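You operate a simulated robot arm through the tools that you are given. There is no shell and no other tool.

You are at the controls of a simulated robot arm. One attempt, no reset.

## Task
Switch the rewinder on and wind 75 labels at speed 4.
Fine: set the batch switch to 75; press reset before start; leave the other controls as they are.

Only the result counts: the job must be done as asked and must still hold three seconds after the hand-in. Knocking over, shifting, dropping, spilling or breaking anything else fails it.

## Robot
A 6-joint arm with a two-finger parallel gripper, fixed in place. Base frame: the origin is on the floor under the middle of its stand, x ahead of it, y to its left, z up. Units: m, degrees, N and s.
With the tool pointing down near the work surface it reaches from about 0.16 to 0.64 m from the base axis. Its first joint turns from -66.0 to 66.0 degrees. Payload 2.9 kg.
Tool frame: the origin (TCP) lies between the finger pads and is the grasp point; the fingertips stand 0.03 m ahead of it; z points along the fingers, y is the line along which they close. The gripper opens to 0.11 m. The fingers are 0.02 m wide and 0.01 m thick; the gripper's body (0.048 by 0.112 m) begins 0.055 m behind the TCP.
Orientation is that of the tool frame in the base frame, as [roll, pitch, yaw] about the fixed x, y, z axes, in that order (R = Rz(yaw) Ry(pitch) Rx(roll)). With the fingers straight down and closing along the base's y, the tool's x points along the base's -x, its y along +y and its z along -z.

## Interface
- The arm moves only by the tool play_rows. Its argument "increments" is a list of rows, each a list of 7 numbers: the shift along the base's x, y, z in mm, then the turn, a rotation vector about the base's x, y, z in degrees, then the finger opening in mm, from 0 to 110. In form: [[dx, dy, dz, rx, ry, rz, fingers], ...]. A call has 1 to 20 rows; each row is the pose to reach, as a shift and turn from the pose commanded when the call began. A row lasts 0.2 s, in which the tool goes at most 0.05 m and 8.6 degrees; a call with a longer step from one row to the next is refused whole, and so is a gripper value outside its range. A pose out of reach is approached as far as the arm can. The call stops where the force on the tool passes 40 N (or 10 N more than at its start, if that is more) or the arm is blocked; 0.2 s more then pass. Each finger travels about 0.108 m/s and halts on what it meets, pressing with about 40 N; the grip force reading is that of the motor and also rises with nothing between the fingers. The clock runs only during rows and for 0.2 s after the last one: add rows that repeat a pose to give the fingers time. It gives the time, the measured TCP pose, the force on the tool (base axes), the opening and the grip force at its end, in the units of the frame above (readings bear some noise), with the torque about the TCP (base axes, N m) and any sound that the robot's microphone picked up.
- Cameras (640 x 400 px; columns grow to the right, rows downward): "scene" is fixed at [0.0847, 0.4324, 1.4035]; the picture's right is [-0.72, -0.70, 0.00], its down [-0.26, 0.26, -0.93] and it looks along [0.65, -0.67, -0.37] (base axes); focal length 314 px, centre (320, 200). "wrist" rides on the gripper at [0.072, 0.017, -0.103] in the tool frame; the picture's right is [-0.23, 0.97, 0.00], its down [-0.76, -0.18, -0.62] and it looks along [-0.61, -0.14, 0.78] (tool axes); focal length 222 px, centre (320, 200). There is no depth. A picture from a camera that has moved, and an enlarged one, comes with that camera's place and axes in the base frame and with its lens.
- get_image(camera): a new picture of that camera. No time passes.
- inspect(camera, box): a new picture of the part [left, top, right, bottom] of that camera's present view, enlarged. No time passes.
- finish_job(): hands the job in; it is judged then, once.

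Places have to be worked out from the pictures, the camera data and where the tool is seen. Open the gripper and draw the arm clear of the work before you hand the job in, unless the task says otherwise.

The tools are called by a JSON object that holds its "name" and its "arguments". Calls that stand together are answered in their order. play_rows: Moves the arm, as the interface text tells. Its arguments: {"type":"object","properties":{"increments":{"type":"array"}},"required":["increments"]} The other tools are called the same way: get_image (camera) takes a picture; inspect (camera, box) takes an enlarged picture of a part of a camera's view; finish_job () hands the job in.

At the start:

```text
t: 0.0
tool_pos: [0.4147, -0.1915, 1.2358]
tool_rot: [-180.0, 0.0, 180.0]
contact_force: [0.0, 0.4, 0.0]
ft_torque: [-0.01, 0.01, -0.02]
grip_width: 0.11
grip_force: 0.0
```

scene: 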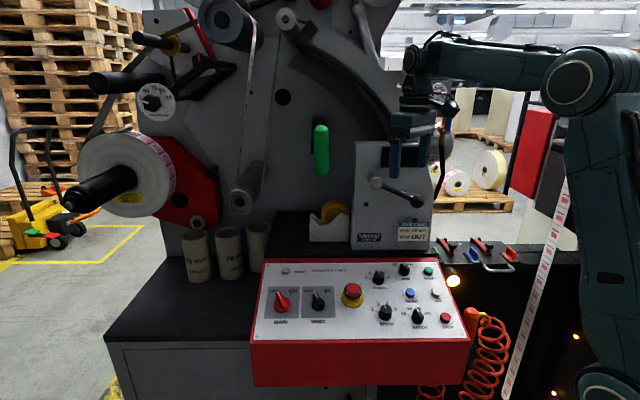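
wrist: 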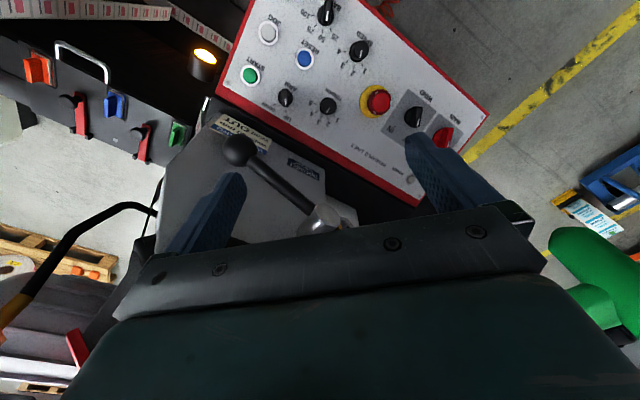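

I start by looking closely at the control panel in both cameras.

{"name": "inspect", "arguments": {"camera": "scene", "box": [245, 250, 485, 395]}}

{"name": "inspect", "arguments": {"camera": "wrist", "box": [200, 0, 500, 210]}}

{"name": "inspect", "arguments": {"camera": "scene", "box": [250, 255, 370, 335]}}

{"name": "inspect", "arguments": {"camera": "scene", "box": [360, 255, 480, 335]}}

```text
2.67 times, centred on (365, 322) of scene
camera zoom: at [0.0847, 0.4324, 1.4035], right [-0.72, -0.7, 0.0], down [-0.26, 0.26, -0.93], along [0.65, -0.67, -0.37], focal length 838 px, centre (200, -127)
```

zoom: 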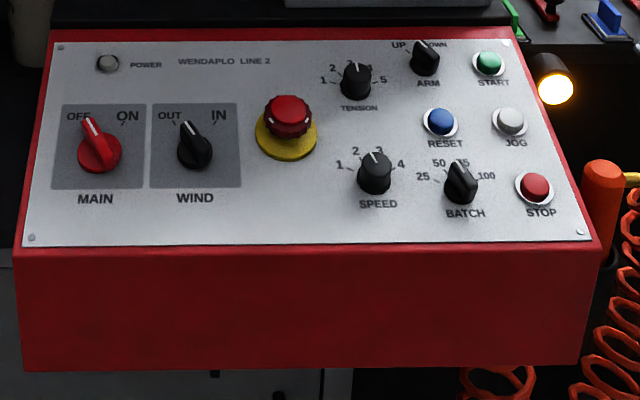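

```text
1.90 times, centred on (350, 105) of wrist
camera zoom: at [0.3429, -0.1743, 1.3385], right [0.23, 0.97, 0.0], down [0.76, -0.18, 0.62], along [0.61, -0.14, -0.78], focal length 423 px, centre (263, 381)
```

zoom: 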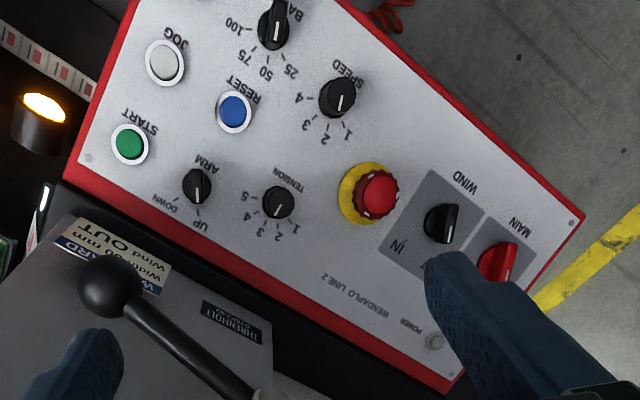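

```text
5.00 times, centred on (310, 295) of scene
camera zoom: at [0.0847, 0.4324, 1.4035], right [-0.72, -0.7, 0.0], down [-0.26, 0.26, -0.93], along [0.65, -0.67, -0.37], focal length 1570 px, centre (370, -275)
```

zoom: 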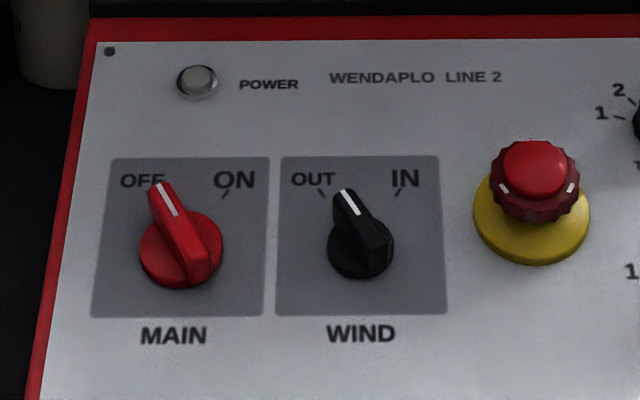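

```text
5.00 times, centred on (420, 295) of scene
camera zoom: at [0.0847, 0.4324, 1.4035], right [-0.72, -0.7, 0.0], down [-0.26, 0.26, -0.93], along [0.65, -0.67, -0.37], focal length 1570 px, centre (-180, -275)
```

zoom: 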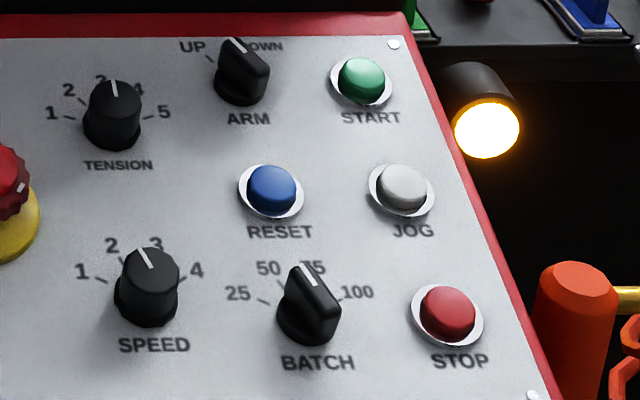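

The panel shows MAIN at OFF, SPEED at about 2 and BATCH at about 50. From both views I triangulate the panel as facing the operator along (-0.195, 0.195, 0.961), tilted about 16°, with its bottom-left screw near (0.580, 0.133, 0.843). I'll move clear of the lever box, tilt the tool normal to the panel and go above MAIN for a closer look.

{"name": "play_rows", "arguments": {"increments": [[0, 45, 0, 0, 0, 0, 80], [0, 90, 0, -2.5, -3.2, -3.7, 70], [10, 135, 0, -4.9, -6.4, -7.4, 60], [30, 170, -20, -7.3, -9.5, -11.2, 60], [55, 195, -45, -9.77, -12.73, -14.9, 60], [80, 215, -80, -9.77, -12.73, -14.9, 60], [105, 235, -115, -9.77, -12.73, -14.9, 60], [130, 250, -150, -9.77, -12.73, -14.9, 60], [130, 250, -150, -9.77, -12.73, -14.9, 60]]}}

```text
t: 2.0
tool_pos: [0.5458, 0.0616, 1.0854]
tool_rot: [-171.8, 13.8, 166.0]
contact_force: [0.2, -0.4, 0.9]
ft_torque: [0.0, 0.03, -0.01]
grip_width: 0.0598
grip_force: 0.1
```

The arm reached the pose with no contact. I take pictures to check where MAIN lies relative to the tool.

{"name": "get_image", "arguments": {"camera": "wrist"}}

{"name": "get_image", "arguments": {"camera": "scene"}}

```text
taken
camera wrist: at [0.4623, 0.1145, 1.1653], right [0.48, 0.87, -0.08], down [0.55, -0.23, 0.81], along [0.69, -0.43, -0.59], focal length 222 px, centre (320, 200)
```

wrist: 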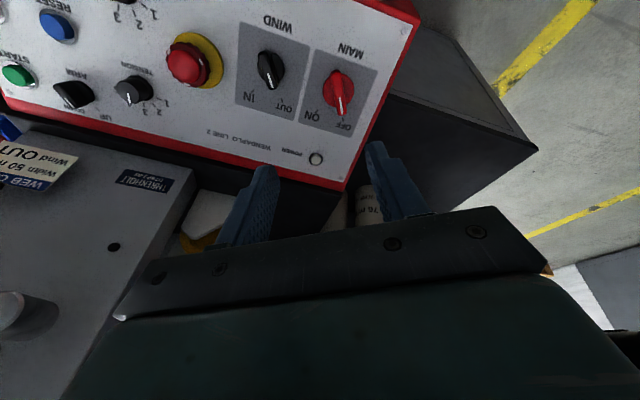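

```text
taken
```

scene: 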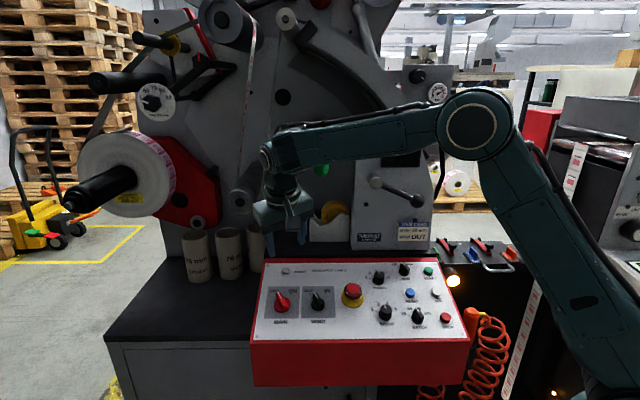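

The MAIN knob is visible below the fingers; I zoom in for exact position and pointer angles.

{"name": "inspect", "arguments": {"camera": "wrist", "box": [230, 10, 390, 110]}}

{"name": "inspect", "arguments": {"camera": "wrist", "box": [0, 0, 240, 150]}}

```text
4.00 times, centred on (310, 60) of wrist
camera zoom: at [0.4623, 0.1145, 1.1653], right [0.48, 0.87, -0.08], down [0.55, -0.23, 0.81], along [0.69, -0.43, -0.59], focal length 888 px, centre (360, 760)
```

zoom: 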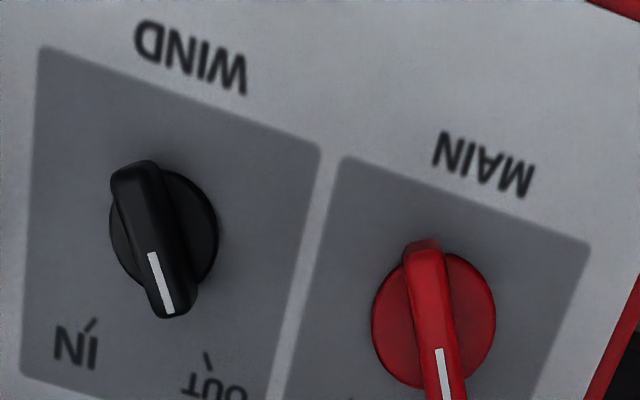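

```text
2.67 times, centred on (120, 75) of wrist
camera zoom: at [0.4623, 0.1145, 1.1653], right [0.48, 0.87, -0.08], down [0.55, -0.23, 0.81], along [0.69, -0.43, -0.59], focal length 592 px, centre (853, 533)
```

zoom: 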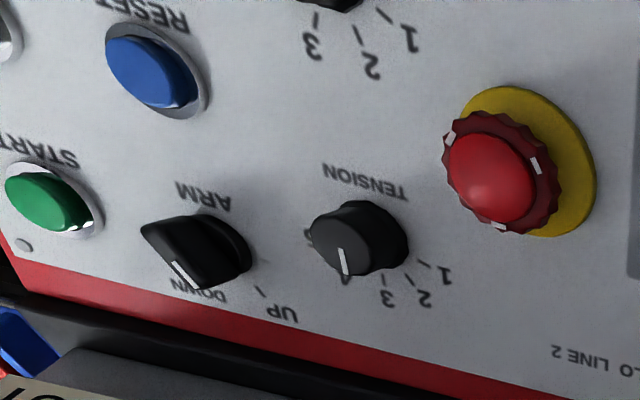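

MAIN's disc centre works out at about (0.598, 0.040, 0.866), with its bar 30° left of panel-up, which matches my finger alignment. I descend along the panel normal to about 100 mm above the panel and re-check.

{"name": "play_rows", "arguments": {"increments": [[10, 0, -40, 0, 0, 0, 60], [20, 0, -80, 0, 0, 0, 60], [33, -1, -124, 0, 0, 0, 60], [33, -1, -124, 0, 0, 0, 60]]}}

{"name": "get_image", "arguments": {"camera": "wrist"}}

{"name": "inspect", "arguments": {"camera": "scene", "box": [220, 180, 380, 330]}}

```text
t: 3.0
tool_pos: [0.5794, 0.0594, 0.9617]
tool_rot: [-171.8, 13.8, 166.0]
contact_force: [0.4, -0.4, 0.2]
ft_torque: [-0.02, 0.0, 0.02]
grip_width: 0.0601
grip_force: 0.0
```

```text
taken
camera wrist: at [0.4959, 0.1117, 1.0414], right [0.48, 0.87, -0.08], down [0.55, -0.23, 0.81], along [0.69, -0.43, -0.59], focal length 222 px, centre (320, 200)
```

wrist: 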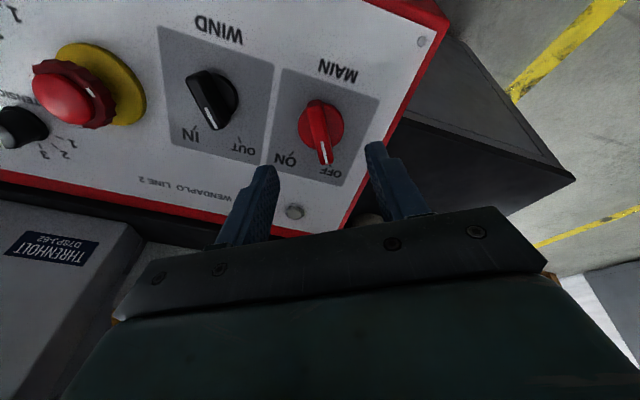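

```text
2.67 times, centred on (300, 255) of scene
camera zoom: at [0.0847, 0.4324, 1.4035], right [-0.72, -0.7, 0.0], down [-0.26, 0.26, -0.93], along [0.65, -0.67, -0.37], focal length 838 px, centre (373, 53)
```

zoom: 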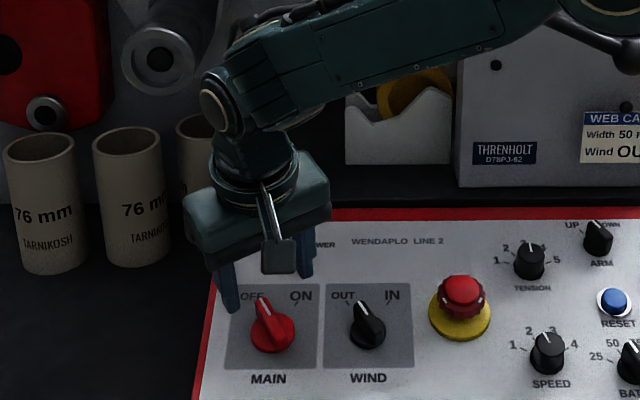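

The knob now sits on the tool axis column in the wrist view (x≈321). I zoom in to refine its centre before descending.

{"name": "inspect", "arguments": {"camera": "wrist", "box": [240, 60, 400, 180]}}

```text
3.33 times, centred on (320, 120) of wrist
camera zoom: at [0.4959, 0.1117, 1.0414], right [0.48, 0.87, -0.08], down [0.55, -0.23, 0.81], along [0.69, -0.43, -0.59], focal length 740 px, centre (320, 467)
```

zoom: 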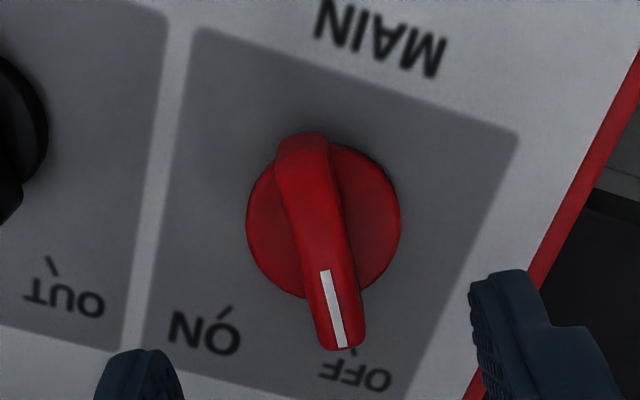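

Two heights give the same MAIN centre, (0.597, 0.041, 0.871), so the panel plane is confirmed and the tool is within about 1.5 mm of the axis. I descend along the normal until the fingertips are about 12 mm above the plate, with fingers 40 mm apart.

{"name": "play_rows", "arguments": {"increments": [[3, -3, -20, 0, 0, 0, 40], [7, -6, -40, 0, 0, 0, 40], [10.5, -10, -55.7, 0, 0, 0, 40], [10.5, -10, -55.7, 0, 0, 0, 40]]}}

{"name": "get_image", "arguments": {"camera": "wrist"}}

{"name": "inspect", "arguments": {"camera": "scene", "box": [240, 220, 360, 330]}}

```text
t: 4.0
tool_pos: [0.5885, 0.0477, 0.9053]
tool_rot: [-171.8, 13.8, 166.0]
contact_force: [0.1, -0.7, -0.5]
ft_torque: [0.01, 0.01, -0.01]
grip_width: 0.0399
grip_force: 0.1
```

```text
taken
camera wrist: at [0.5051, 0.1007, 0.9854], right [0.48, 0.87, -0.08], down [0.55, -0.23, 0.81], along [0.69, -0.43, -0.59], focal length 222 px, centre (320, 200)
```

wrist: 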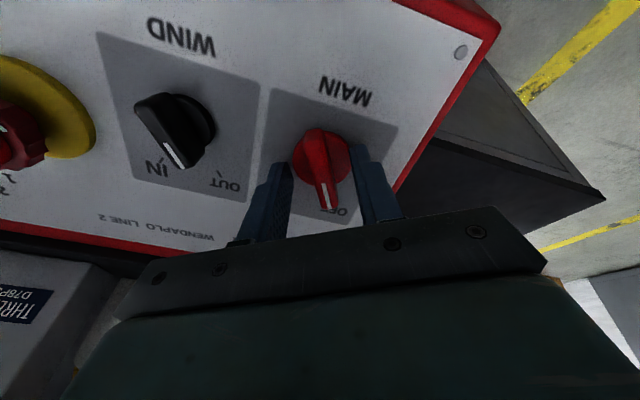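

```text
3.64 times, centred on (300, 275) of scene
camera zoom: at [0.0847, 0.4324, 1.4035], right [-0.72, -0.7, 0.0], down [-0.26, 0.26, -0.93], along [0.65, -0.67, -0.37], focal length 1142 px, centre (393, -73)
```

zoom: 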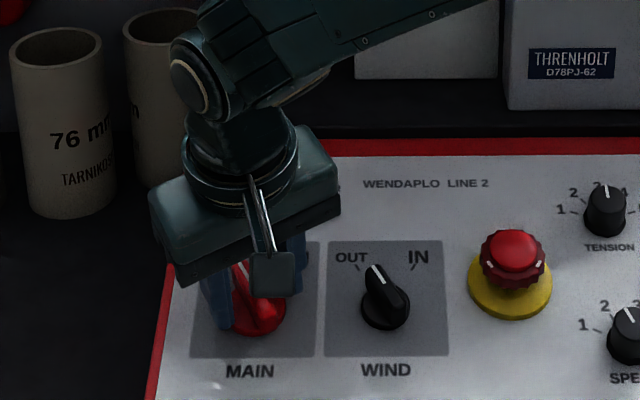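

The fingers straddle the bar; tips are about 12 mm above the plate. I zoom in to check depth and centring before closing.

{"name": "inspect", "arguments": {"camera": "wrist", "box": [240, 110, 400, 230]}}

```text
3.33 times, centred on (320, 170) of wrist
camera zoom: at [0.5051, 0.1007, 0.9854], right [0.48, 0.87, -0.08], down [0.55, -0.23, 0.81], along [0.69, -0.43, -0.59], focal length 740 px, centre (320, 300)
```

zoom: 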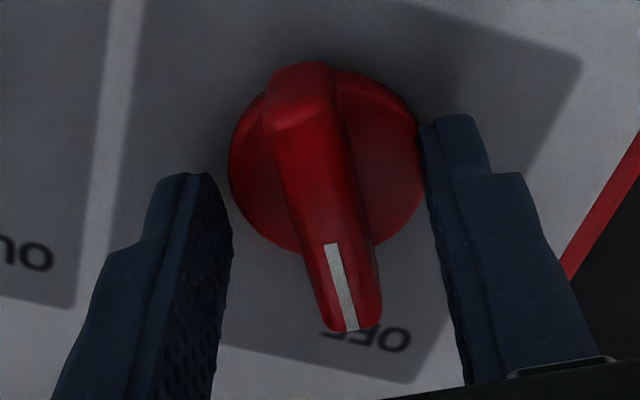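

Fingers are centred on the bar to within about a millimetre. I correct laterally, go 2 mm deeper, and close on the bar.

{"name": "play_rows", "arguments": {"increments": [[1.6, 0.4, -2, 0, 0, 0, 40], [1.6, 0.4, -2, 0, 0, 0, 20], [1.6, 0.4, -2, 0, 0, 0, 8], [1.6, 0.4, -2, 0, 0, 0, 5], [1.6, 0.4, -2, 0, 0, 0, 5]]}}

{"name": "inspect", "arguments": {"camera": "wrist", "box": [240, 110, 400, 230]}}

```text
t: 5.2
tool_pos: [0.5899, 0.0488, 0.9018]
tool_rot: [-171.8, 13.7, 166.0]
contact_force: [-5.5, 0.2, 7.3]
ft_torque: [-0.04, 0.37, -0.09]
grip_width: 0.0387
grip_force: 44.8
```

```text
3.33 times, centred on (320, 170) of wrist
camera zoom: at [0.5062, 0.1014, 0.9832], right [0.48, 0.87, -0.08], down [0.55, -0.23, 0.81], along [0.69, -0.43, -0.59], focal length 740 px, centre (320, 300)
```

zoom: 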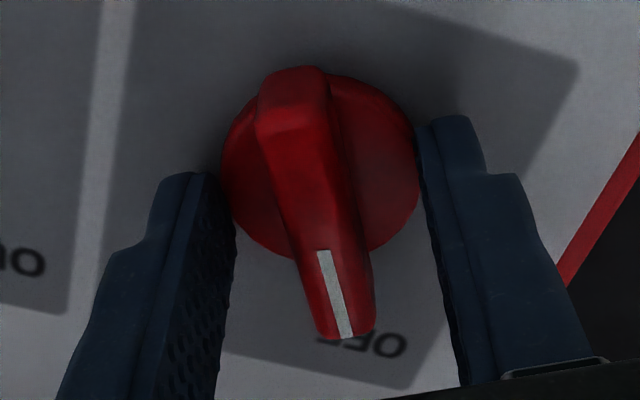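

The fingers closed at 38.7 mm, so they met the knob's disc rather than the bar: the disc is taller than I assumed. I open, raise 6 mm along the normal, and close again on the bar.

{"name": "play_rows", "arguments": {"increments": [[0, 0, 0, 0, 0, 0, 46], [0, 0, 0, 0, 0, 0, 46], [-1.2, 1.2, 5.8, 0, 0, 0, 46], [-1.2, 1.2, 5.8, 0, 0, 0, 30], [-1.2, 1.2, 5.8, 0, 0, 0, 12], [-1.2, 1.2, 5.8, 0, 0, 0, 6], [-1.2, 1.2, 5.8, 0, 0, 0, 6]]}}

{"name": "inspect", "arguments": {"camera": "wrist", "box": [240, 110, 400, 230]}}

```text
t: 6.8
tool_pos: [0.5891, 0.0496, 0.9106]
tool_rot: [-171.7, 13.8, 166.1]
contact_force: [-1.8, -3.1, 2.1]
ft_torque: [0.18, 0.17, 0.01]
grip_width: 0.0127
grip_force: 45.0
```

```text
3.33 times, centred on (320, 170) of wrist
camera zoom: at [0.5054, 0.1025, 0.9894], right [0.48, 0.87, -0.08], down [0.55, -0.23, 0.81], along [0.69, -0.43, -0.59], focal length 740 px, centre (320, 300)
```

zoom: 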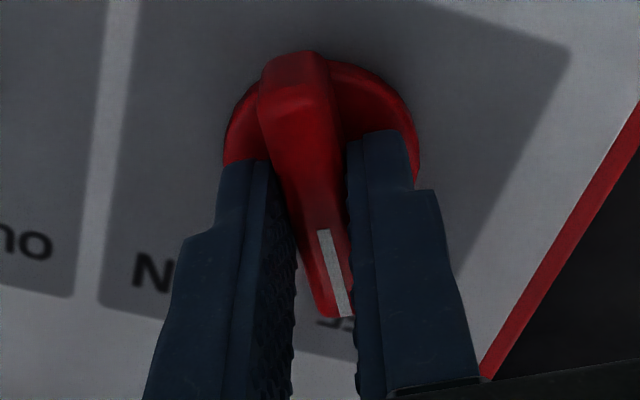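

The bar is now gripped (12.7 mm) with the tool on the knob axis to within half a millimetre. I rotate 60° clockwise about the panel normal, from OFF to ON.

{"name": "play_rows", "arguments": {"increments": [[0, 0, 0, 1.46, -1.46, -7.21, 6], [0, 0, 0, 2.92, -2.92, -14.42, 6], [0, 0, 0, 4.39, -4.39, -21.63, 6], [0, 0, 0, 5.85, -5.85, -28.84, 6], [0, 0, 0, 7.31, -7.31, -36.05, 6], [0, 0, 0, 8.77, -8.77, -43.26, 6], [0, 0, 0, 10.23, -10.23, -50.47, 6], [0, 0, 0, 11.69, -11.69, -57.68, 6], [0, 0, 0, 11.69, -11.69, -57.68, 6]]}}

{"name": "get_image", "arguments": {"camera": "wrist"}}

{"name": "inspect", "arguments": {"camera": "scene", "box": [240, 220, 360, 330]}}

```text
t: 8.8
tool_pos: [0.5892, 0.0508, 0.9096]
tool_rot: [171.8, 13.8, 103.9]
contact_force: [2.6, 1.4, 3.8]
ft_torque: [-1.17, -0.14, -0.09]
grip_width: 0.013
grip_force: 45.1
```

```text
taken
camera wrist: at [0.5688, 0.1429, 0.9941], right [0.98, 0.05, 0.19], down [-0.11, -0.64, 0.76], along [0.16, -0.76, -0.63], focal length 222 px, centre (320, 200)
```

wrist: 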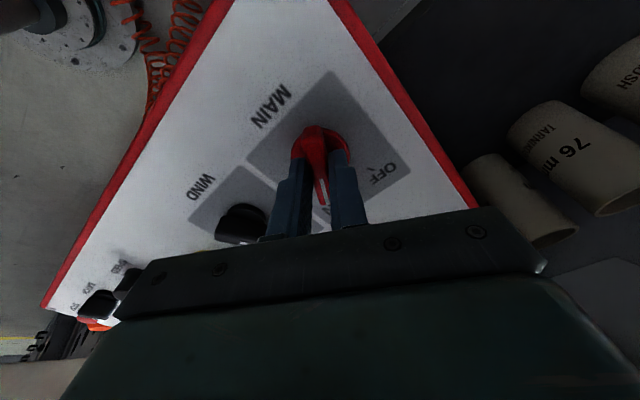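

```text
3.64 times, centred on (300, 275) of scene
camera zoom: at [0.0846, 0.4324, 1.4035], right [-0.72, -0.7, 0.0], down [-0.26, 0.26, -0.93], along [0.65, -0.67, -0.37], focal length 1142 px, centre (393, -73)
```

zoom: 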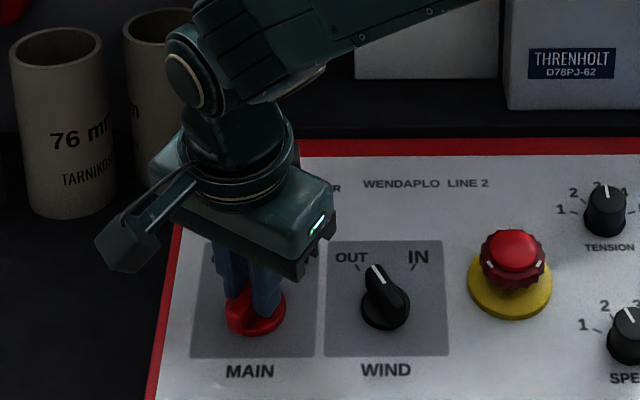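

The knob followed the turn. I open the fingers and back off along the normal to see whether MAIN points to ON and the POWER lamp is lit.

{"name": "play_rows", "arguments": {"increments": [[0, 0, 0, 0, 0, 0, 30], [0, 0, 0, 0, 0, 0, 36], [-4, 4, 20, 0, 0, 0, 36], [-8, 8, 40, 0, 0, 0, 36], [-16, 16, 77, 0, 0, 0, 36], [-16, 16, 77, 0, 0, 0, 36]]}}

{"name": "get_image", "arguments": {"camera": "wrist"}}

{"name": "inspect", "arguments": {"camera": "scene", "box": [240, 220, 360, 330]}}

```text
t: 10.2
tool_pos: [0.5723, 0.0643, 0.9866]
tool_rot: [171.9, 13.8, 104.2]
contact_force: [-0.5, 0.1, 0.0]
ft_torque: [0.0, 0.02, 0.0]
grip_width: 0.036
grip_force: 0.1
```

```text
taken
camera wrist: at [0.5523, 0.1572, 1.0712], right [0.98, 0.05, 0.19], down [-0.11, -0.64, 0.76], along [0.16, -0.76, -0.63], focal length 222 px, centre (320, 200)
```

wrist: 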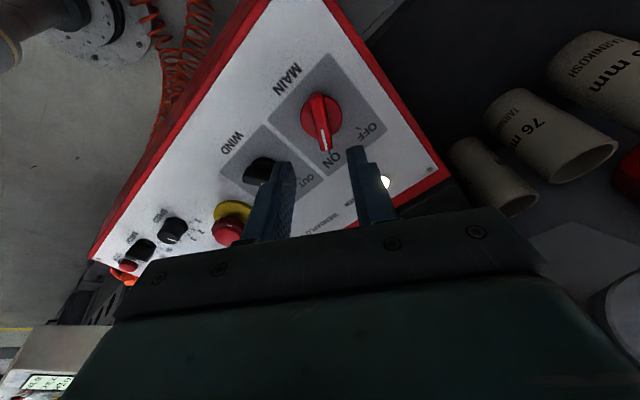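

```text
3.64 times, centred on (300, 275) of scene
camera zoom: at [0.0846, 0.4324, 1.4035], right [-0.72, -0.7, 0.0], down [-0.26, 0.26, -0.93], along [0.65, -0.67, -0.37], focal length 1142 px, centre (393, -73)
```

zoom: 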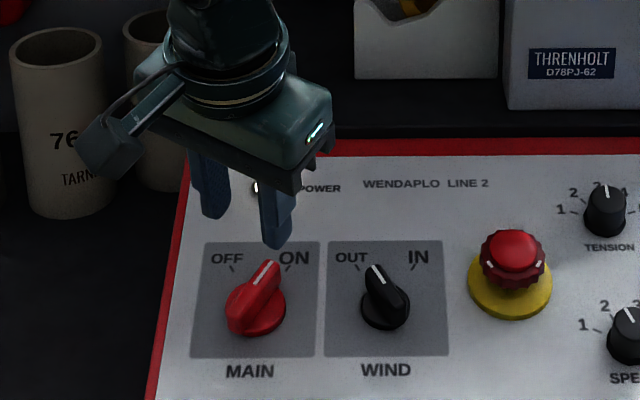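

MAIN points to ON and the POWER lamp is lit. Next I move over the SPEED knob, which I estimate at (0.399, -0.122, 0.858), turning the tool back 105° about the normal so there is room for the clockwise turn.

{"name": "play_rows", "arguments": {"increments": [[-14, -11.6, 3, -1.46, 1.46, 7.21, 40], [-28, -23.2, 6, -2.92, 2.92, 14.42, 40], [-42, -34.8, 9, -4.38, 4.38, 21.63, 40], [-56, -46.4, 10, -5.85, 5.85, 28.84, 40], [-70, -58, 10, -7.31, 7.31, 36.05, 40], [-84, -69.6, 10, -8.77, 8.77, 43.26, 40], [-98, -81.2, 10, -10.23, 10.23, 50.47, 40], [-112, -92.8, 10, -11.69, 11.69, 57.68, 40], [-126, -104.4, 10, -13.15, 13.15, 64.89, 40], [-140, -116, 5, -14.61, 14.61, 72.1, 40], [-154, -127.6, 0, -16.08, 16.08, 79.31, 40], [-168, -139.2, -5, -17.54, 17.54, 86.52, 40], [-182, -150.8, -10, -19.0, 19.0, 93.73, 40], [-196.5, -162.7, -13, -20.46, 20.46, 100.94, 40], [-196.5, -162.7, -13, -20.46, 20.46, 100.94, 40]]}}

{"name": "get_image", "arguments": {"camera": "wrist"}}

{"name": "get_image", "arguments": {"camera": "scene"}}

```text
t: 13.4
tool_pos: [0.3762, -0.0973, 0.972]
tool_rot: [-164.5, 4.2, -149.2]
contact_force: [0.2, 0.6, 0.2]
ft_torque: [0.01, 0.0, 0.01]
grip_width: 0.0404
grip_force: 0.1
```

```text
taken
camera wrist: at [0.2856, -0.1, 1.0624], right [-0.27, 0.93, -0.24], down [0.62, 0.36, 0.7], along [0.74, 0.04, -0.67], focal length 222 px, centre (320, 200)
```

wrist: 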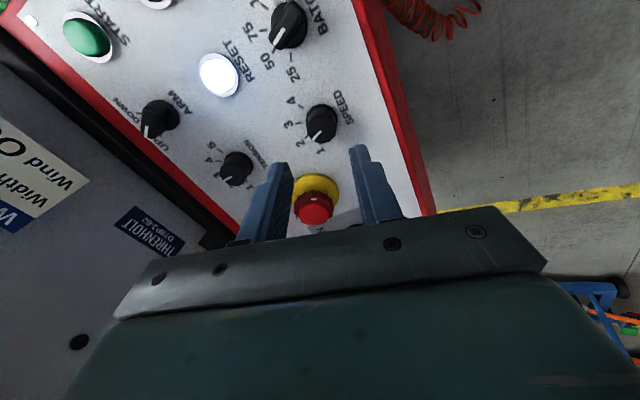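

```text
taken
```

scene: 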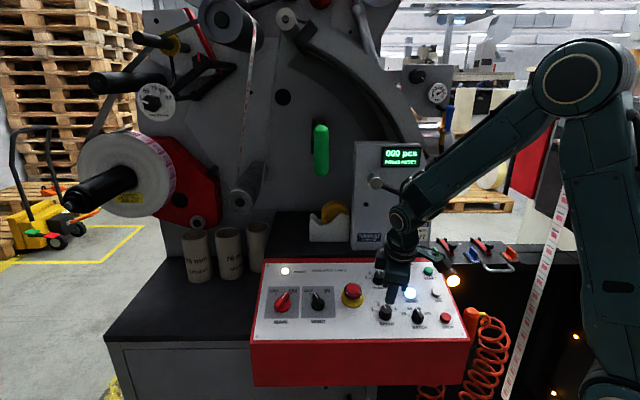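

A display lit up and the RESET button now glows. I read the display and the SPEED and BATCH scales up close.

{"name": "inspect", "arguments": {"camera": "scene", "box": [370, 138, 434, 178]}}

{"name": "inspect", "arguments": {"camera": "wrist", "box": [250, 0, 360, 160]}}

{"name": "inspect", "arguments": {"camera": "wrist", "box": [270, 70, 390, 160]}}

```text
10.00 times, centred on (402, 158) of scene
camera zoom: at [0.0847, 0.4324, 1.4035], right [-0.72, -0.7, 0.0], down [-0.26, 0.26, -0.93], along [0.65, -0.67, -0.37], focal length 3141 px, centre (-500, 620)
```

zoom: 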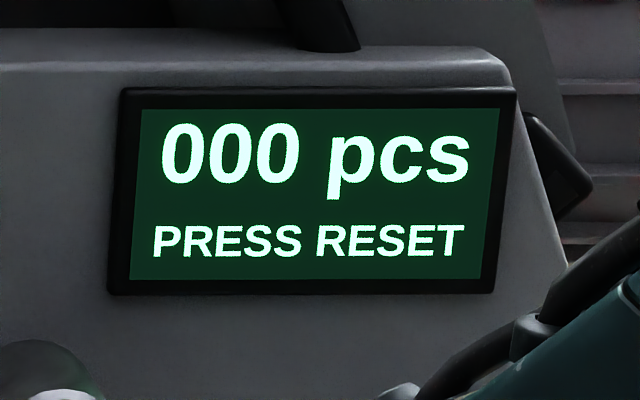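

```text
2.50 times, centred on (305, 80) of wrist
camera zoom: at [0.2856, -0.1, 1.0624], right [-0.27, 0.93, -0.24], down [0.62, 0.36, 0.7], along [0.74, 0.04, -0.67], focal length 555 px, centre (358, 500)
```

zoom: 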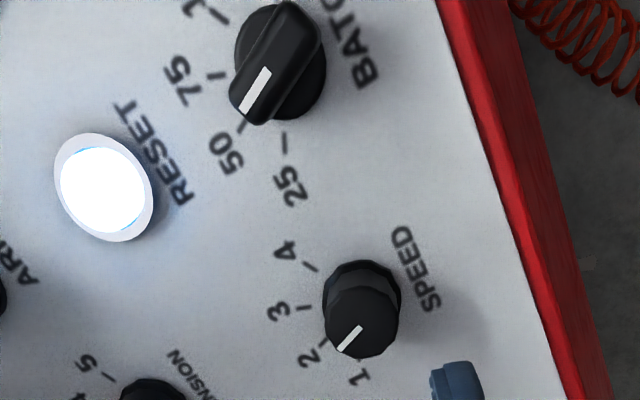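

```text
4.44 times, centred on (330, 115) of wrist
camera zoom: at [0.2856, -0.1, 1.0624], right [-0.27, 0.93, -0.24], down [0.62, 0.36, 0.7], along [0.74, 0.04, -0.67], focal length 987 px, centre (276, 578)
```

zoom: 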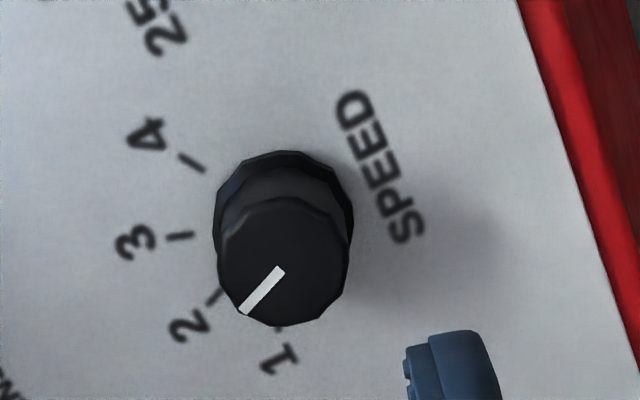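

The display says "000 pcs / PRESS RESET"; SPEED is at 2 (110°), scale ticks are about 40° apart so 4 is at about 30°, and BATCH is at 50. I refine SPEED's axis to (0.398, -0.119, 0.857) with the knob about 28 mm tall, and descend with fingers 40 mm open.

{"name": "play_rows", "arguments": {"increments": [[4, -3, -25, 0, 0, 0, 40], [9, -8, -50, 0, 0, 0, 40], [14.3, -13.5, -76, 0, 0, 0, 40], [14.3, -13.5, -76, 0, 0, 0, 40]]}}

{"name": "get_image", "arguments": {"camera": "wrist"}}

{"name": "inspect", "arguments": {"camera": "wrist", "box": [240, 110, 400, 230]}}

{"name": "inspect", "arguments": {"camera": "scene", "box": [340, 240, 460, 340]}}

```text
t: 14.4
tool_pos: [0.3923, -0.1086, 0.8961]
tool_rot: [-164.5, 4.1, -149.4]
contact_force: [0.3, 0.1, -0.1]
ft_torque: [-0.02, 0.0, 0.02]
grip_width: 0.0397
grip_force: 0.0
```

```text
taken
camera wrist: at [0.3016, -0.1126, 0.987], right [-0.27, 0.93, -0.24], down [0.62, 0.36, 0.7], along [0.74, 0.04, -0.67], focal length 222 px, centre (320, 200)
```

wrist: 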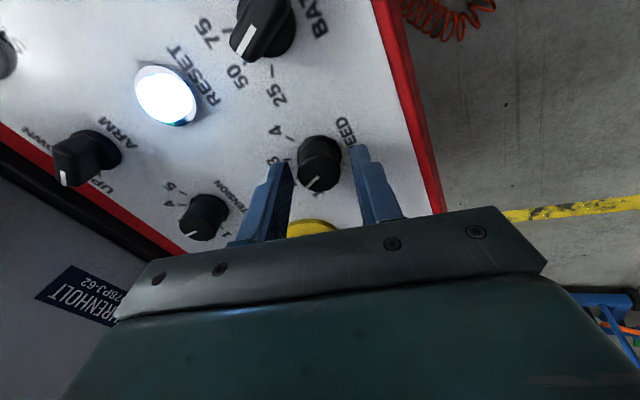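

```text
3.33 times, centred on (320, 170) of wrist
camera zoom: at [0.3016, -0.1126, 0.987], right [-0.27, 0.93, -0.24], down [0.62, 0.36, 0.7], along [0.74, 0.04, -0.67], focal length 740 px, centre (320, 300)
```

zoom: 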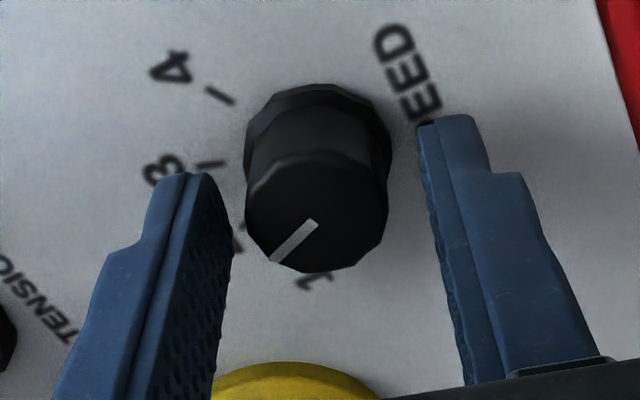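

```text
4.00 times, centred on (400, 290) of scene
camera zoom: at [0.0847, 0.4324, 1.4035], right [-0.72, -0.7, 0.0], down [-0.26, 0.26, -0.93], along [0.65, -0.67, -0.37], focal length 1256 px, centre (0, -160)
```

zoom: 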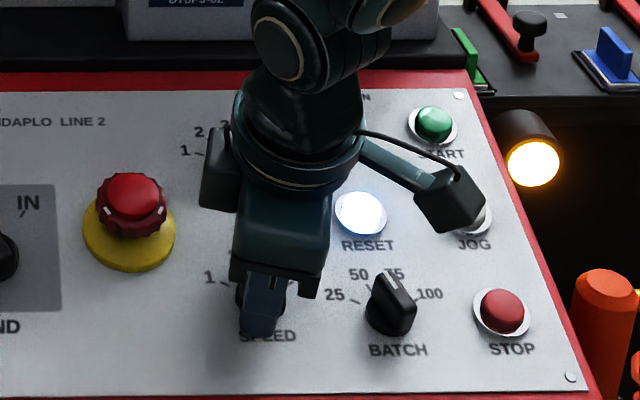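

The knob is centred between the fingers with tips about 12 mm above the plate. I close on it.

{"name": "play_rows", "arguments": {"increments": [[0, 0, 0, 0, 0, 0, 30], [0, 0, 0, 0, 0, 0, 20], [0, 0, 0, 0, 0, 0, 20], [0, 0, 0, 0, 0, 0, 20]]}}

{"name": "inspect", "arguments": {"camera": "wrist", "box": [240, 110, 400, 230]}}

```text
t: 15.4
tool_pos: [0.3913, -0.1089, 0.8964]
tool_rot: [-164.6, 4.1, -149.3]
contact_force: [3.5, -4.3, -6.0]
ft_torque: [-0.06, -0.17, 0.0]
grip_width: 0.0288
grip_force: 44.7
```

```text
3.33 times, centred on (320, 170) of wrist
camera zoom: at [0.3016, -0.1128, 0.9872], right [-0.27, 0.93, -0.24], down [0.62, 0.36, 0.7], along [0.74, 0.04, -0.67], focal length 740 px, centre (320, 300)
```

zoom: 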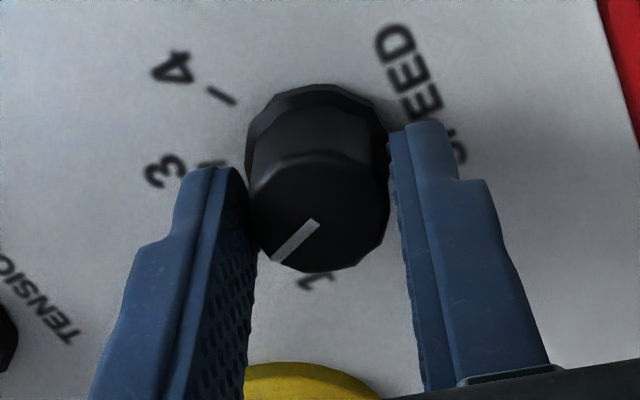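

SPEED is gripped (28.8 mm) and on the tool axis. I turn it 80° clockwise about the normal, from 2 to 4.

{"name": "play_rows", "arguments": {"increments": [[0, 0, 0, 1.56, -1.56, -7.69, 20], [0, 0, 0, 3.12, -3.12, -15.38, 20], [0, 0, 0, 4.68, -4.68, -23.07, 20], [0, 0, 0, 6.24, -6.24, -30.76, 20], [0, 0, 0, 7.8, -7.8, -38.45, 20], [0, 0, 0, 9.35, -9.35, -46.14, 20], [0, 0, 0, 10.91, -10.91, -53.83, 20], [0, 0, 0, 12.47, -12.47, -61.52, 20], [0, 0, 0, 14.03, -14.03, -69.21, 20], [0, 0, 0, 15.59, -15.59, -76.9, 20], [0, 0, 0, 15.59, -15.59, -76.9, 20]]}}

{"name": "get_image", "arguments": {"camera": "wrist"}}

{"name": "inspect", "arguments": {"camera": "wrist", "box": [240, 110, 400, 230]}}

```text
t: 17.8
tool_pos: [0.3906, -0.1116, 0.8978]
tool_rot: [178.5, 16.2, 129.6]
contact_force: [5.9, -14.8, 19.5]
ft_torque: [-0.17, -0.12, 0.21]
grip_width: 0.0288
grip_force: 44.8
```

```text
taken
camera wrist: at [0.3397, -0.0269, 0.9773], right [0.88, 0.46, 0.09], down [0.21, -0.55, 0.81], along [0.42, -0.69, -0.59], focal length 222 px, centre (320, 200)
```

wrist: 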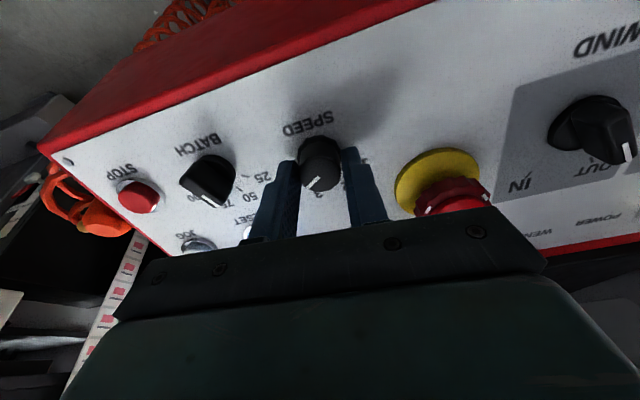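

```text
3.33 times, centred on (320, 170) of wrist
camera zoom: at [0.3397, -0.0269, 0.9773], right [0.88, 0.46, 0.09], down [0.21, -0.55, 0.81], along [0.42, -0.69, -0.59], focal length 740 px, centre (320, 300)
```

zoom: 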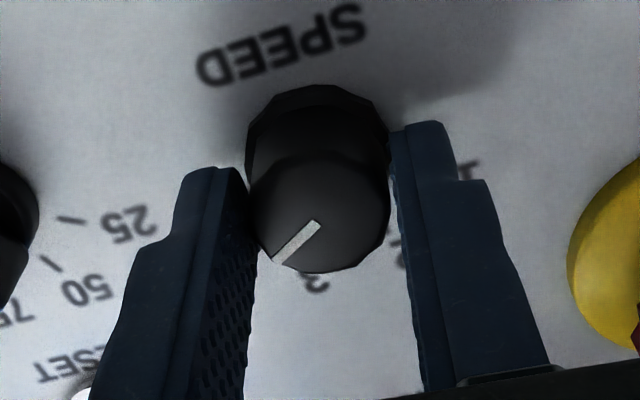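

The knob turned together with the fingers. I release it and back off 80 mm along the normal to verify the pointer.

{"name": "play_rows", "arguments": {"increments": [[0, 0, 0, 0, 0, 0, 36], [0, 0, 0, 0, 0, 0, 42], [-4, 4, 20, 0, 0, 0, 42], [-8, 8, 40, 0, 0, 0, 42], [-16, 16, 77, 0, 0, 0, 42], [-16, 16, 77, 0, 0, 0, 42]]}}

{"name": "get_image", "arguments": {"camera": "wrist"}}

{"name": "inspect", "arguments": {"camera": "wrist", "box": [220, 60, 380, 180]}}

{"name": "inspect", "arguments": {"camera": "scene", "box": [360, 255, 480, 335]}}

```text
t: 19.2
tool_pos: [0.3755, -0.094, 0.9727]
tool_rot: [178.6, 15.9, 129.8]
contact_force: [-0.3, 0.2, 0.0]
ft_torque: [-0.03, 0.0, -0.01]
grip_width: 0.0418
grip_force: 0.0
```

```text
taken
camera wrist: at [0.3236, -0.0109, 1.055], right [0.88, 0.46, 0.09], down [0.21, -0.56, 0.8], along [0.42, -0.69, -0.59], focal length 222 px, centre (320, 200)
```

wrist: 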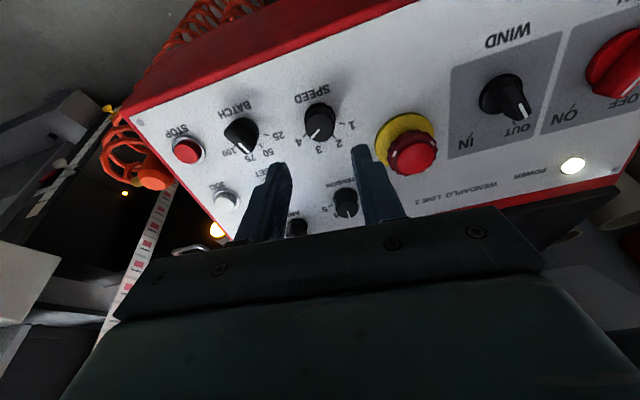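

```text
3.33 times, centred on (300, 120) of wrist
camera zoom: at [0.3236, -0.0109, 1.055], right [0.88, 0.46, 0.09], down [0.21, -0.56, 0.8], along [0.42, -0.69, -0.59], focal length 740 px, centre (387, 467)
```

zoom: 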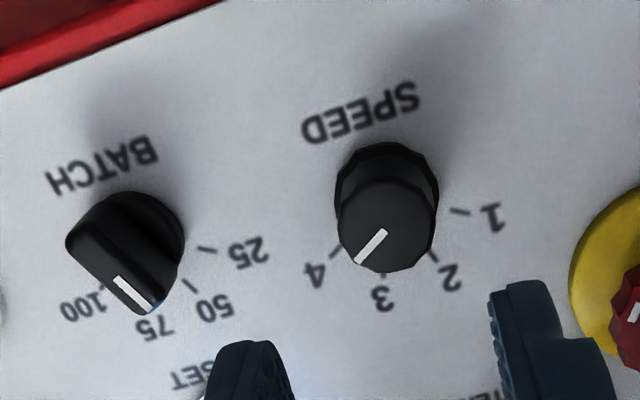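

```text
5.00 times, centred on (420, 295) of scene
camera zoom: at [0.0846, 0.4324, 1.4035], right [-0.72, -0.7, 0.0], down [-0.26, 0.26, -0.93], along [0.65, -0.67, -0.37], focal length 1570 px, centre (-180, -275)
```

zoom: 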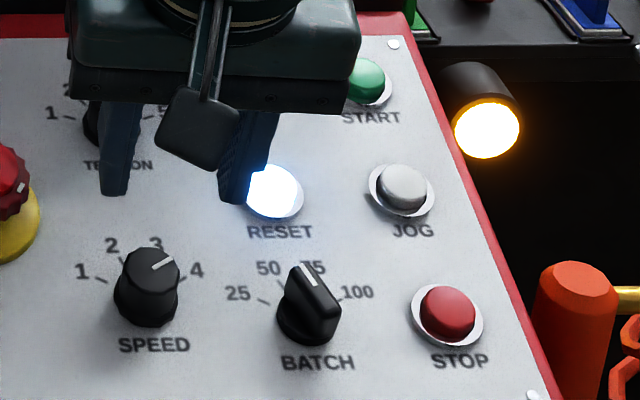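

SPEED now points at 4. Next is BATCH, still at 50 with its bar at about 110°; I move above it at roughly (0.336, -0.164, 0.854) and turn the fingers 25° to straddle the bar.

{"name": "play_rows", "arguments": {"increments": [[-15.4, -11.7, 0, -1.22, 1.22, 6.01, 42], [-30.8, -23.4, 0, -2.44, 2.44, 12.02, 42], [-46.2, -35, -5, -3.65, 3.65, 18.02, 42], [-61.7, -46.7, -11, -4.87, 4.87, 24.03, 42], [-61.7, -46.7, -11, -4.87, 4.87, 24.03, 42]]}}

{"name": "get_image", "arguments": {"camera": "wrist"}}

{"name": "inspect", "arguments": {"camera": "wrist", "box": [240, 60, 400, 180]}}

```text
t: 20.4
tool_pos: [0.3127, -0.1406, 0.9642]
tool_rot: [-174.5, 14.9, 155.8]
contact_force: [-0.4, -0.6, -0.1]
ft_torque: [0.01, 0.03, -0.01]
grip_width: 0.0418
grip_force: 0.0
```

```text
taken
camera wrist: at [0.2379, -0.0769, 1.0432], right [0.62, 0.78, -0.03], down [0.47, -0.34, 0.81], along [0.63, -0.52, -0.58], focal length 222 px, centre (320, 200)
```

wrist: 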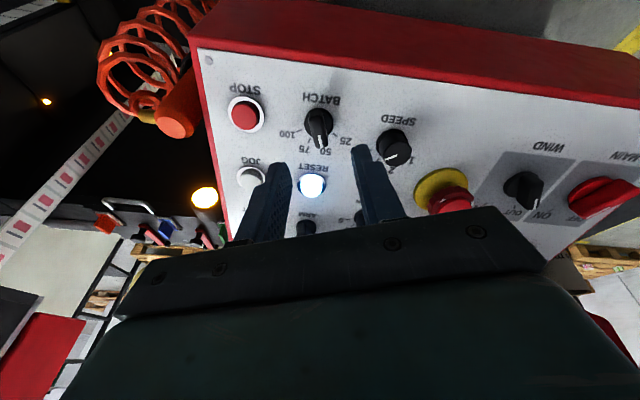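

```text
3.33 times, centred on (320, 120) of wrist
camera zoom: at [0.2379, -0.0769, 1.0432], right [0.62, 0.78, -0.03], down [0.47, -0.34, 0.81], along [0.63, -0.52, -0.58], focal length 740 px, centre (320, 467)
```

zoom: 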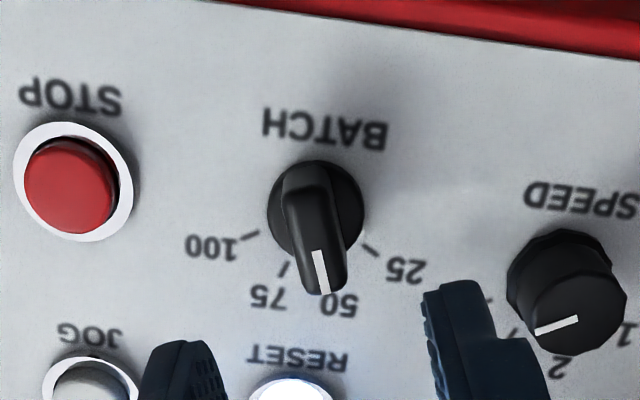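

The bar is aligned with the fingers and the knob is about 1 mm off the tool axis. I correct that and descend until the fingertips are about 15 mm above the plate.

{"name": "play_rows", "arguments": {"increments": [[4, -5, -24, 0, 0, 0, 38], [8, -10, -48, 0, 0, 0, 36], [12.6, -14.4, -67.4, 0, 0, 0, 36], [12.6, -14.4, -67.4, 0, 0, 0, 36]]}}

{"name": "inspect", "arguments": {"camera": "wrist", "box": [240, 110, 400, 230]}}

{"name": "inspect", "arguments": {"camera": "scene", "box": [360, 240, 480, 340]}}

```text
t: 21.4
tool_pos: [0.3254, -0.1554, 0.8959]
tool_rot: [-174.4, 15.0, 155.8]
contact_force: [-0.6, 1.1, 0.6]
ft_torque: [-0.03, -0.02, 0.02]
grip_width: 0.0358
grip_force: 0.1
```

```text
3.33 times, centred on (320, 170) of wrist
camera zoom: at [0.2498, -0.0922, 0.975], right [0.62, 0.78, -0.03], down [0.47, -0.34, 0.81], along [0.63, -0.52, -0.58], focal length 740 px, centre (320, 300)
```

zoom: 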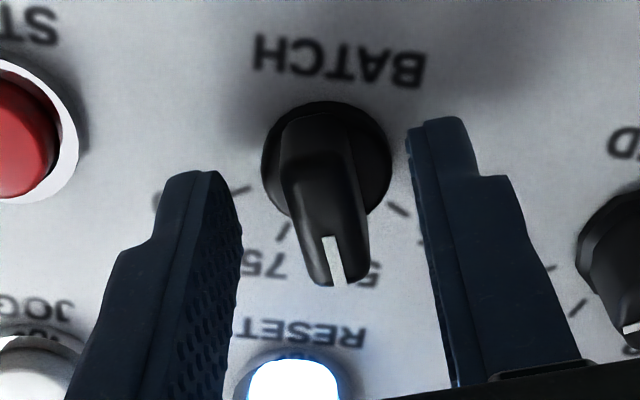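

```text
4.00 times, centred on (420, 290) of scene
camera zoom: at [0.0847, 0.4324, 1.4035], right [-0.72, -0.7, 0.0], down [-0.26, 0.26, -0.93], along [0.65, -0.67, -0.37], focal length 1256 px, centre (-80, -160)
```

zoom: 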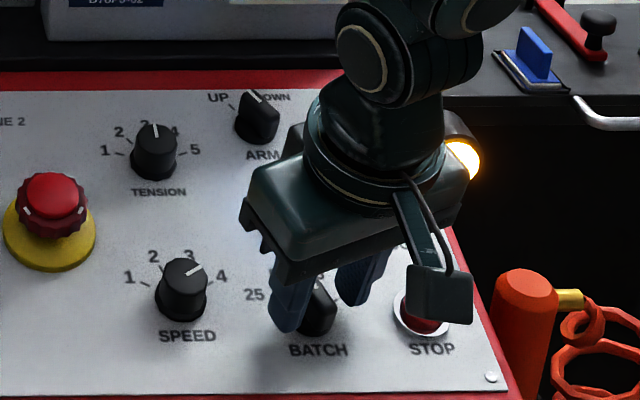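

The fingers straddle the BATCH bar. I make a 1–2 mm lateral correction and close, watching whether the width shows bar (about 9–13 mm) or disc (about 27 mm).

{"name": "play_rows", "arguments": {"increments": [[-0.7, 1.6, 0.6, 0, 0, 0, 36], [-0.7, 1.6, 0.6, 0, 0, 0, 22], [-0.7, 1.6, 0.6, 0, 0, 0, 8], [-0.7, 1.6, 0.6, 0, 0, 0, 5], [-0.7, 1.6, 0.6, 0, 0, 0, 5]]}}

{"name": "inspect", "arguments": {"camera": "wrist", "box": [240, 110, 400, 230]}}

```text
t: 22.6
tool_pos: [0.3254, -0.1546, 0.8969]
tool_rot: [-174.4, 14.9, 155.8]
contact_force: [1.4, 0.0, -3.8]
ft_torque: [0.05, -0.32, 0.08]
grip_width: 0.013
grip_force: 45.3
```

```text
3.33 times, centred on (320, 170) of wrist
camera zoom: at [0.2486, -0.0906, 0.9759], right [0.62, 0.78, -0.03], down [0.47, -0.34, 0.81], along [0.63, -0.52, -0.58], focal length 740 px, centre (320, 300)
```

zoom: 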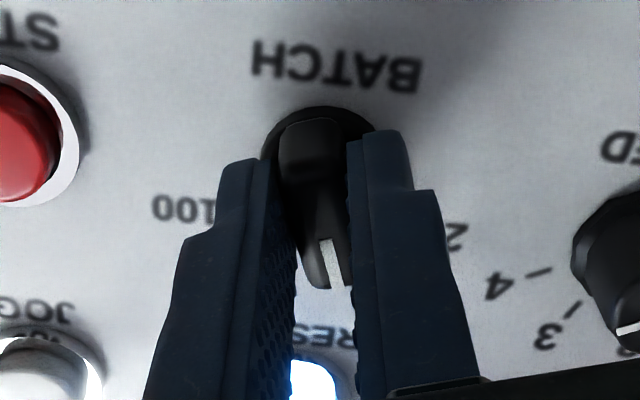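

The bar is gripped (13.0 mm). I turn BATCH 40° clockwise, from 50 to 75.

{"name": "play_rows", "arguments": {"increments": [[0, 0, 0, 1.56, -1.56, -7.69, 5], [0, 0, 0, 3.12, -3.12, -15.38, 5], [0, 0, 0, 4.68, -4.68, -23.07, 5], [0, 0, 0, 6.24, -6.24, -30.76, 5], [0, 0, 0, 7.8, -7.8, -38.45, 5], [0, 0, 0, 7.8, -7.8, -38.45, 5]]}}

{"name": "inspect", "arguments": {"camera": "wrist", "box": [240, 110, 400, 230]}}

```text
t: 24.0
tool_pos: [0.327, -0.153, 0.8968]
tool_rot: [174.1, 15.0, 114.1]
contact_force: [11.0, 18.8, 10.8]
ft_torque: [-1.04, -0.42, -0.03]
grip_width: 0.013
grip_force: 44.5
```

```text
3.33 times, centred on (320, 170) of wrist
camera zoom: at [0.2927, -0.0619, 0.979], right [0.96, 0.22, 0.16], down [0.02, -0.63, 0.78], along [0.27, -0.75, -0.61], focal length 740 px, centre (320, 300)
```

zoom: 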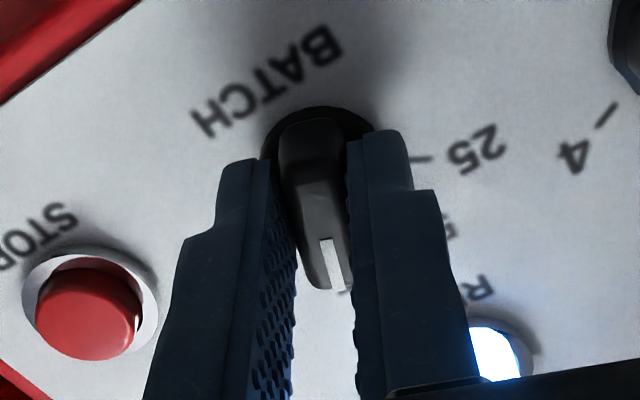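

The bar rotated with the fingers. I release and back off to check the BATCH pointer.

{"name": "play_rows", "arguments": {"increments": [[0, 0, 0, 0, 0, 0, 26], [0, 0, 0, 0, 0, 0, 34], [-4, 4, 20, 0, 0, 0, 34], [-8, 8, 40, 0, 0, 0, 34], [-16, 16, 77, 0, 0, 0, 34], [-16, 16, 77, 0, 0, 0, 34]]}}

{"name": "get_image", "arguments": {"camera": "wrist"}}

{"name": "inspect", "arguments": {"camera": "wrist", "box": [240, 60, 400, 180]}}

{"name": "inspect", "arguments": {"camera": "scene", "box": [360, 255, 480, 335]}}

```text
t: 25.4
tool_pos: [0.3081, -0.1392, 0.9758]
tool_rot: [174.4, 15.0, 114.3]
contact_force: [0.2, 0.7, 0.5]
ft_torque: [0.01, 0.03, -0.01]
grip_width: 0.034
grip_force: 0.2
```

```text
taken
camera wrist: at [0.2752, -0.0486, 1.0585], right [0.96, 0.22, 0.15], down [0.02, -0.63, 0.78], along [0.27, -0.75, -0.61], focal length 222 px, centre (320, 200)
```

wrist: 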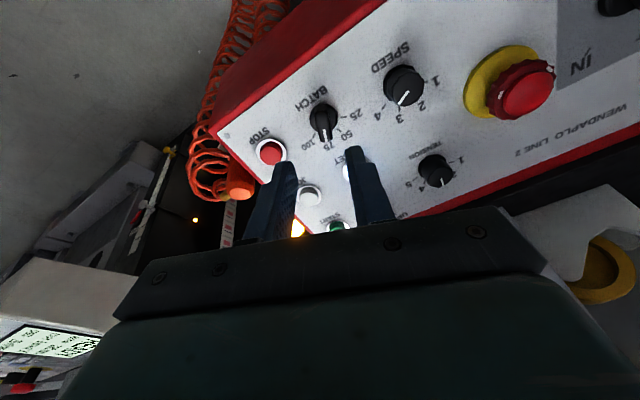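

```text
3.33 times, centred on (320, 120) of wrist
camera zoom: at [0.2752, -0.0486, 1.0585], right [0.96, 0.22, 0.15], down [0.02, -0.63, 0.78], along [0.27, -0.75, -0.61], focal length 740 px, centre (320, 467)
```

zoom: 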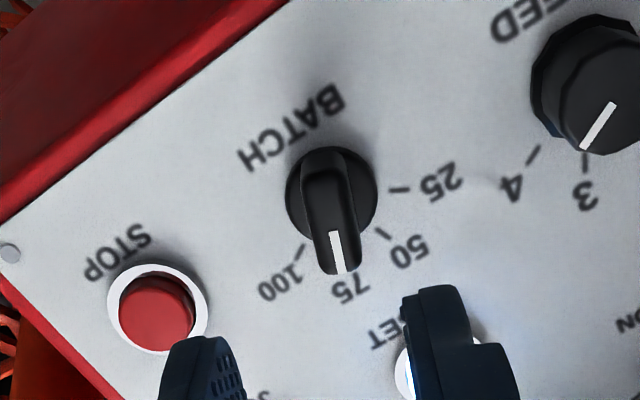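

```text
5.00 times, centred on (420, 295) of scene
camera zoom: at [0.0846, 0.4324, 1.4035], right [-0.72, -0.7, 0.0], down [-0.26, 0.26, -0.93], along [0.65, -0.67, -0.37], focal length 1570 px, centre (-180, -275)
```

zoom: 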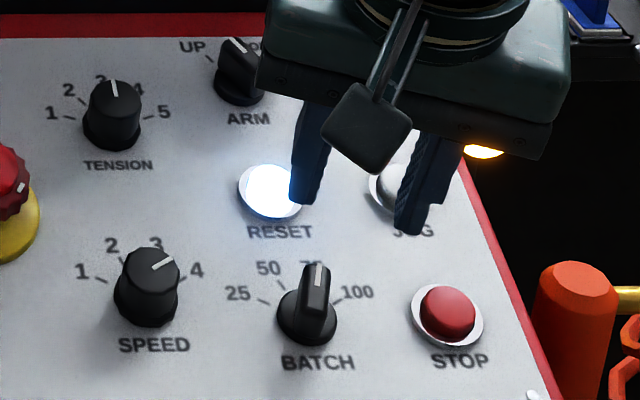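

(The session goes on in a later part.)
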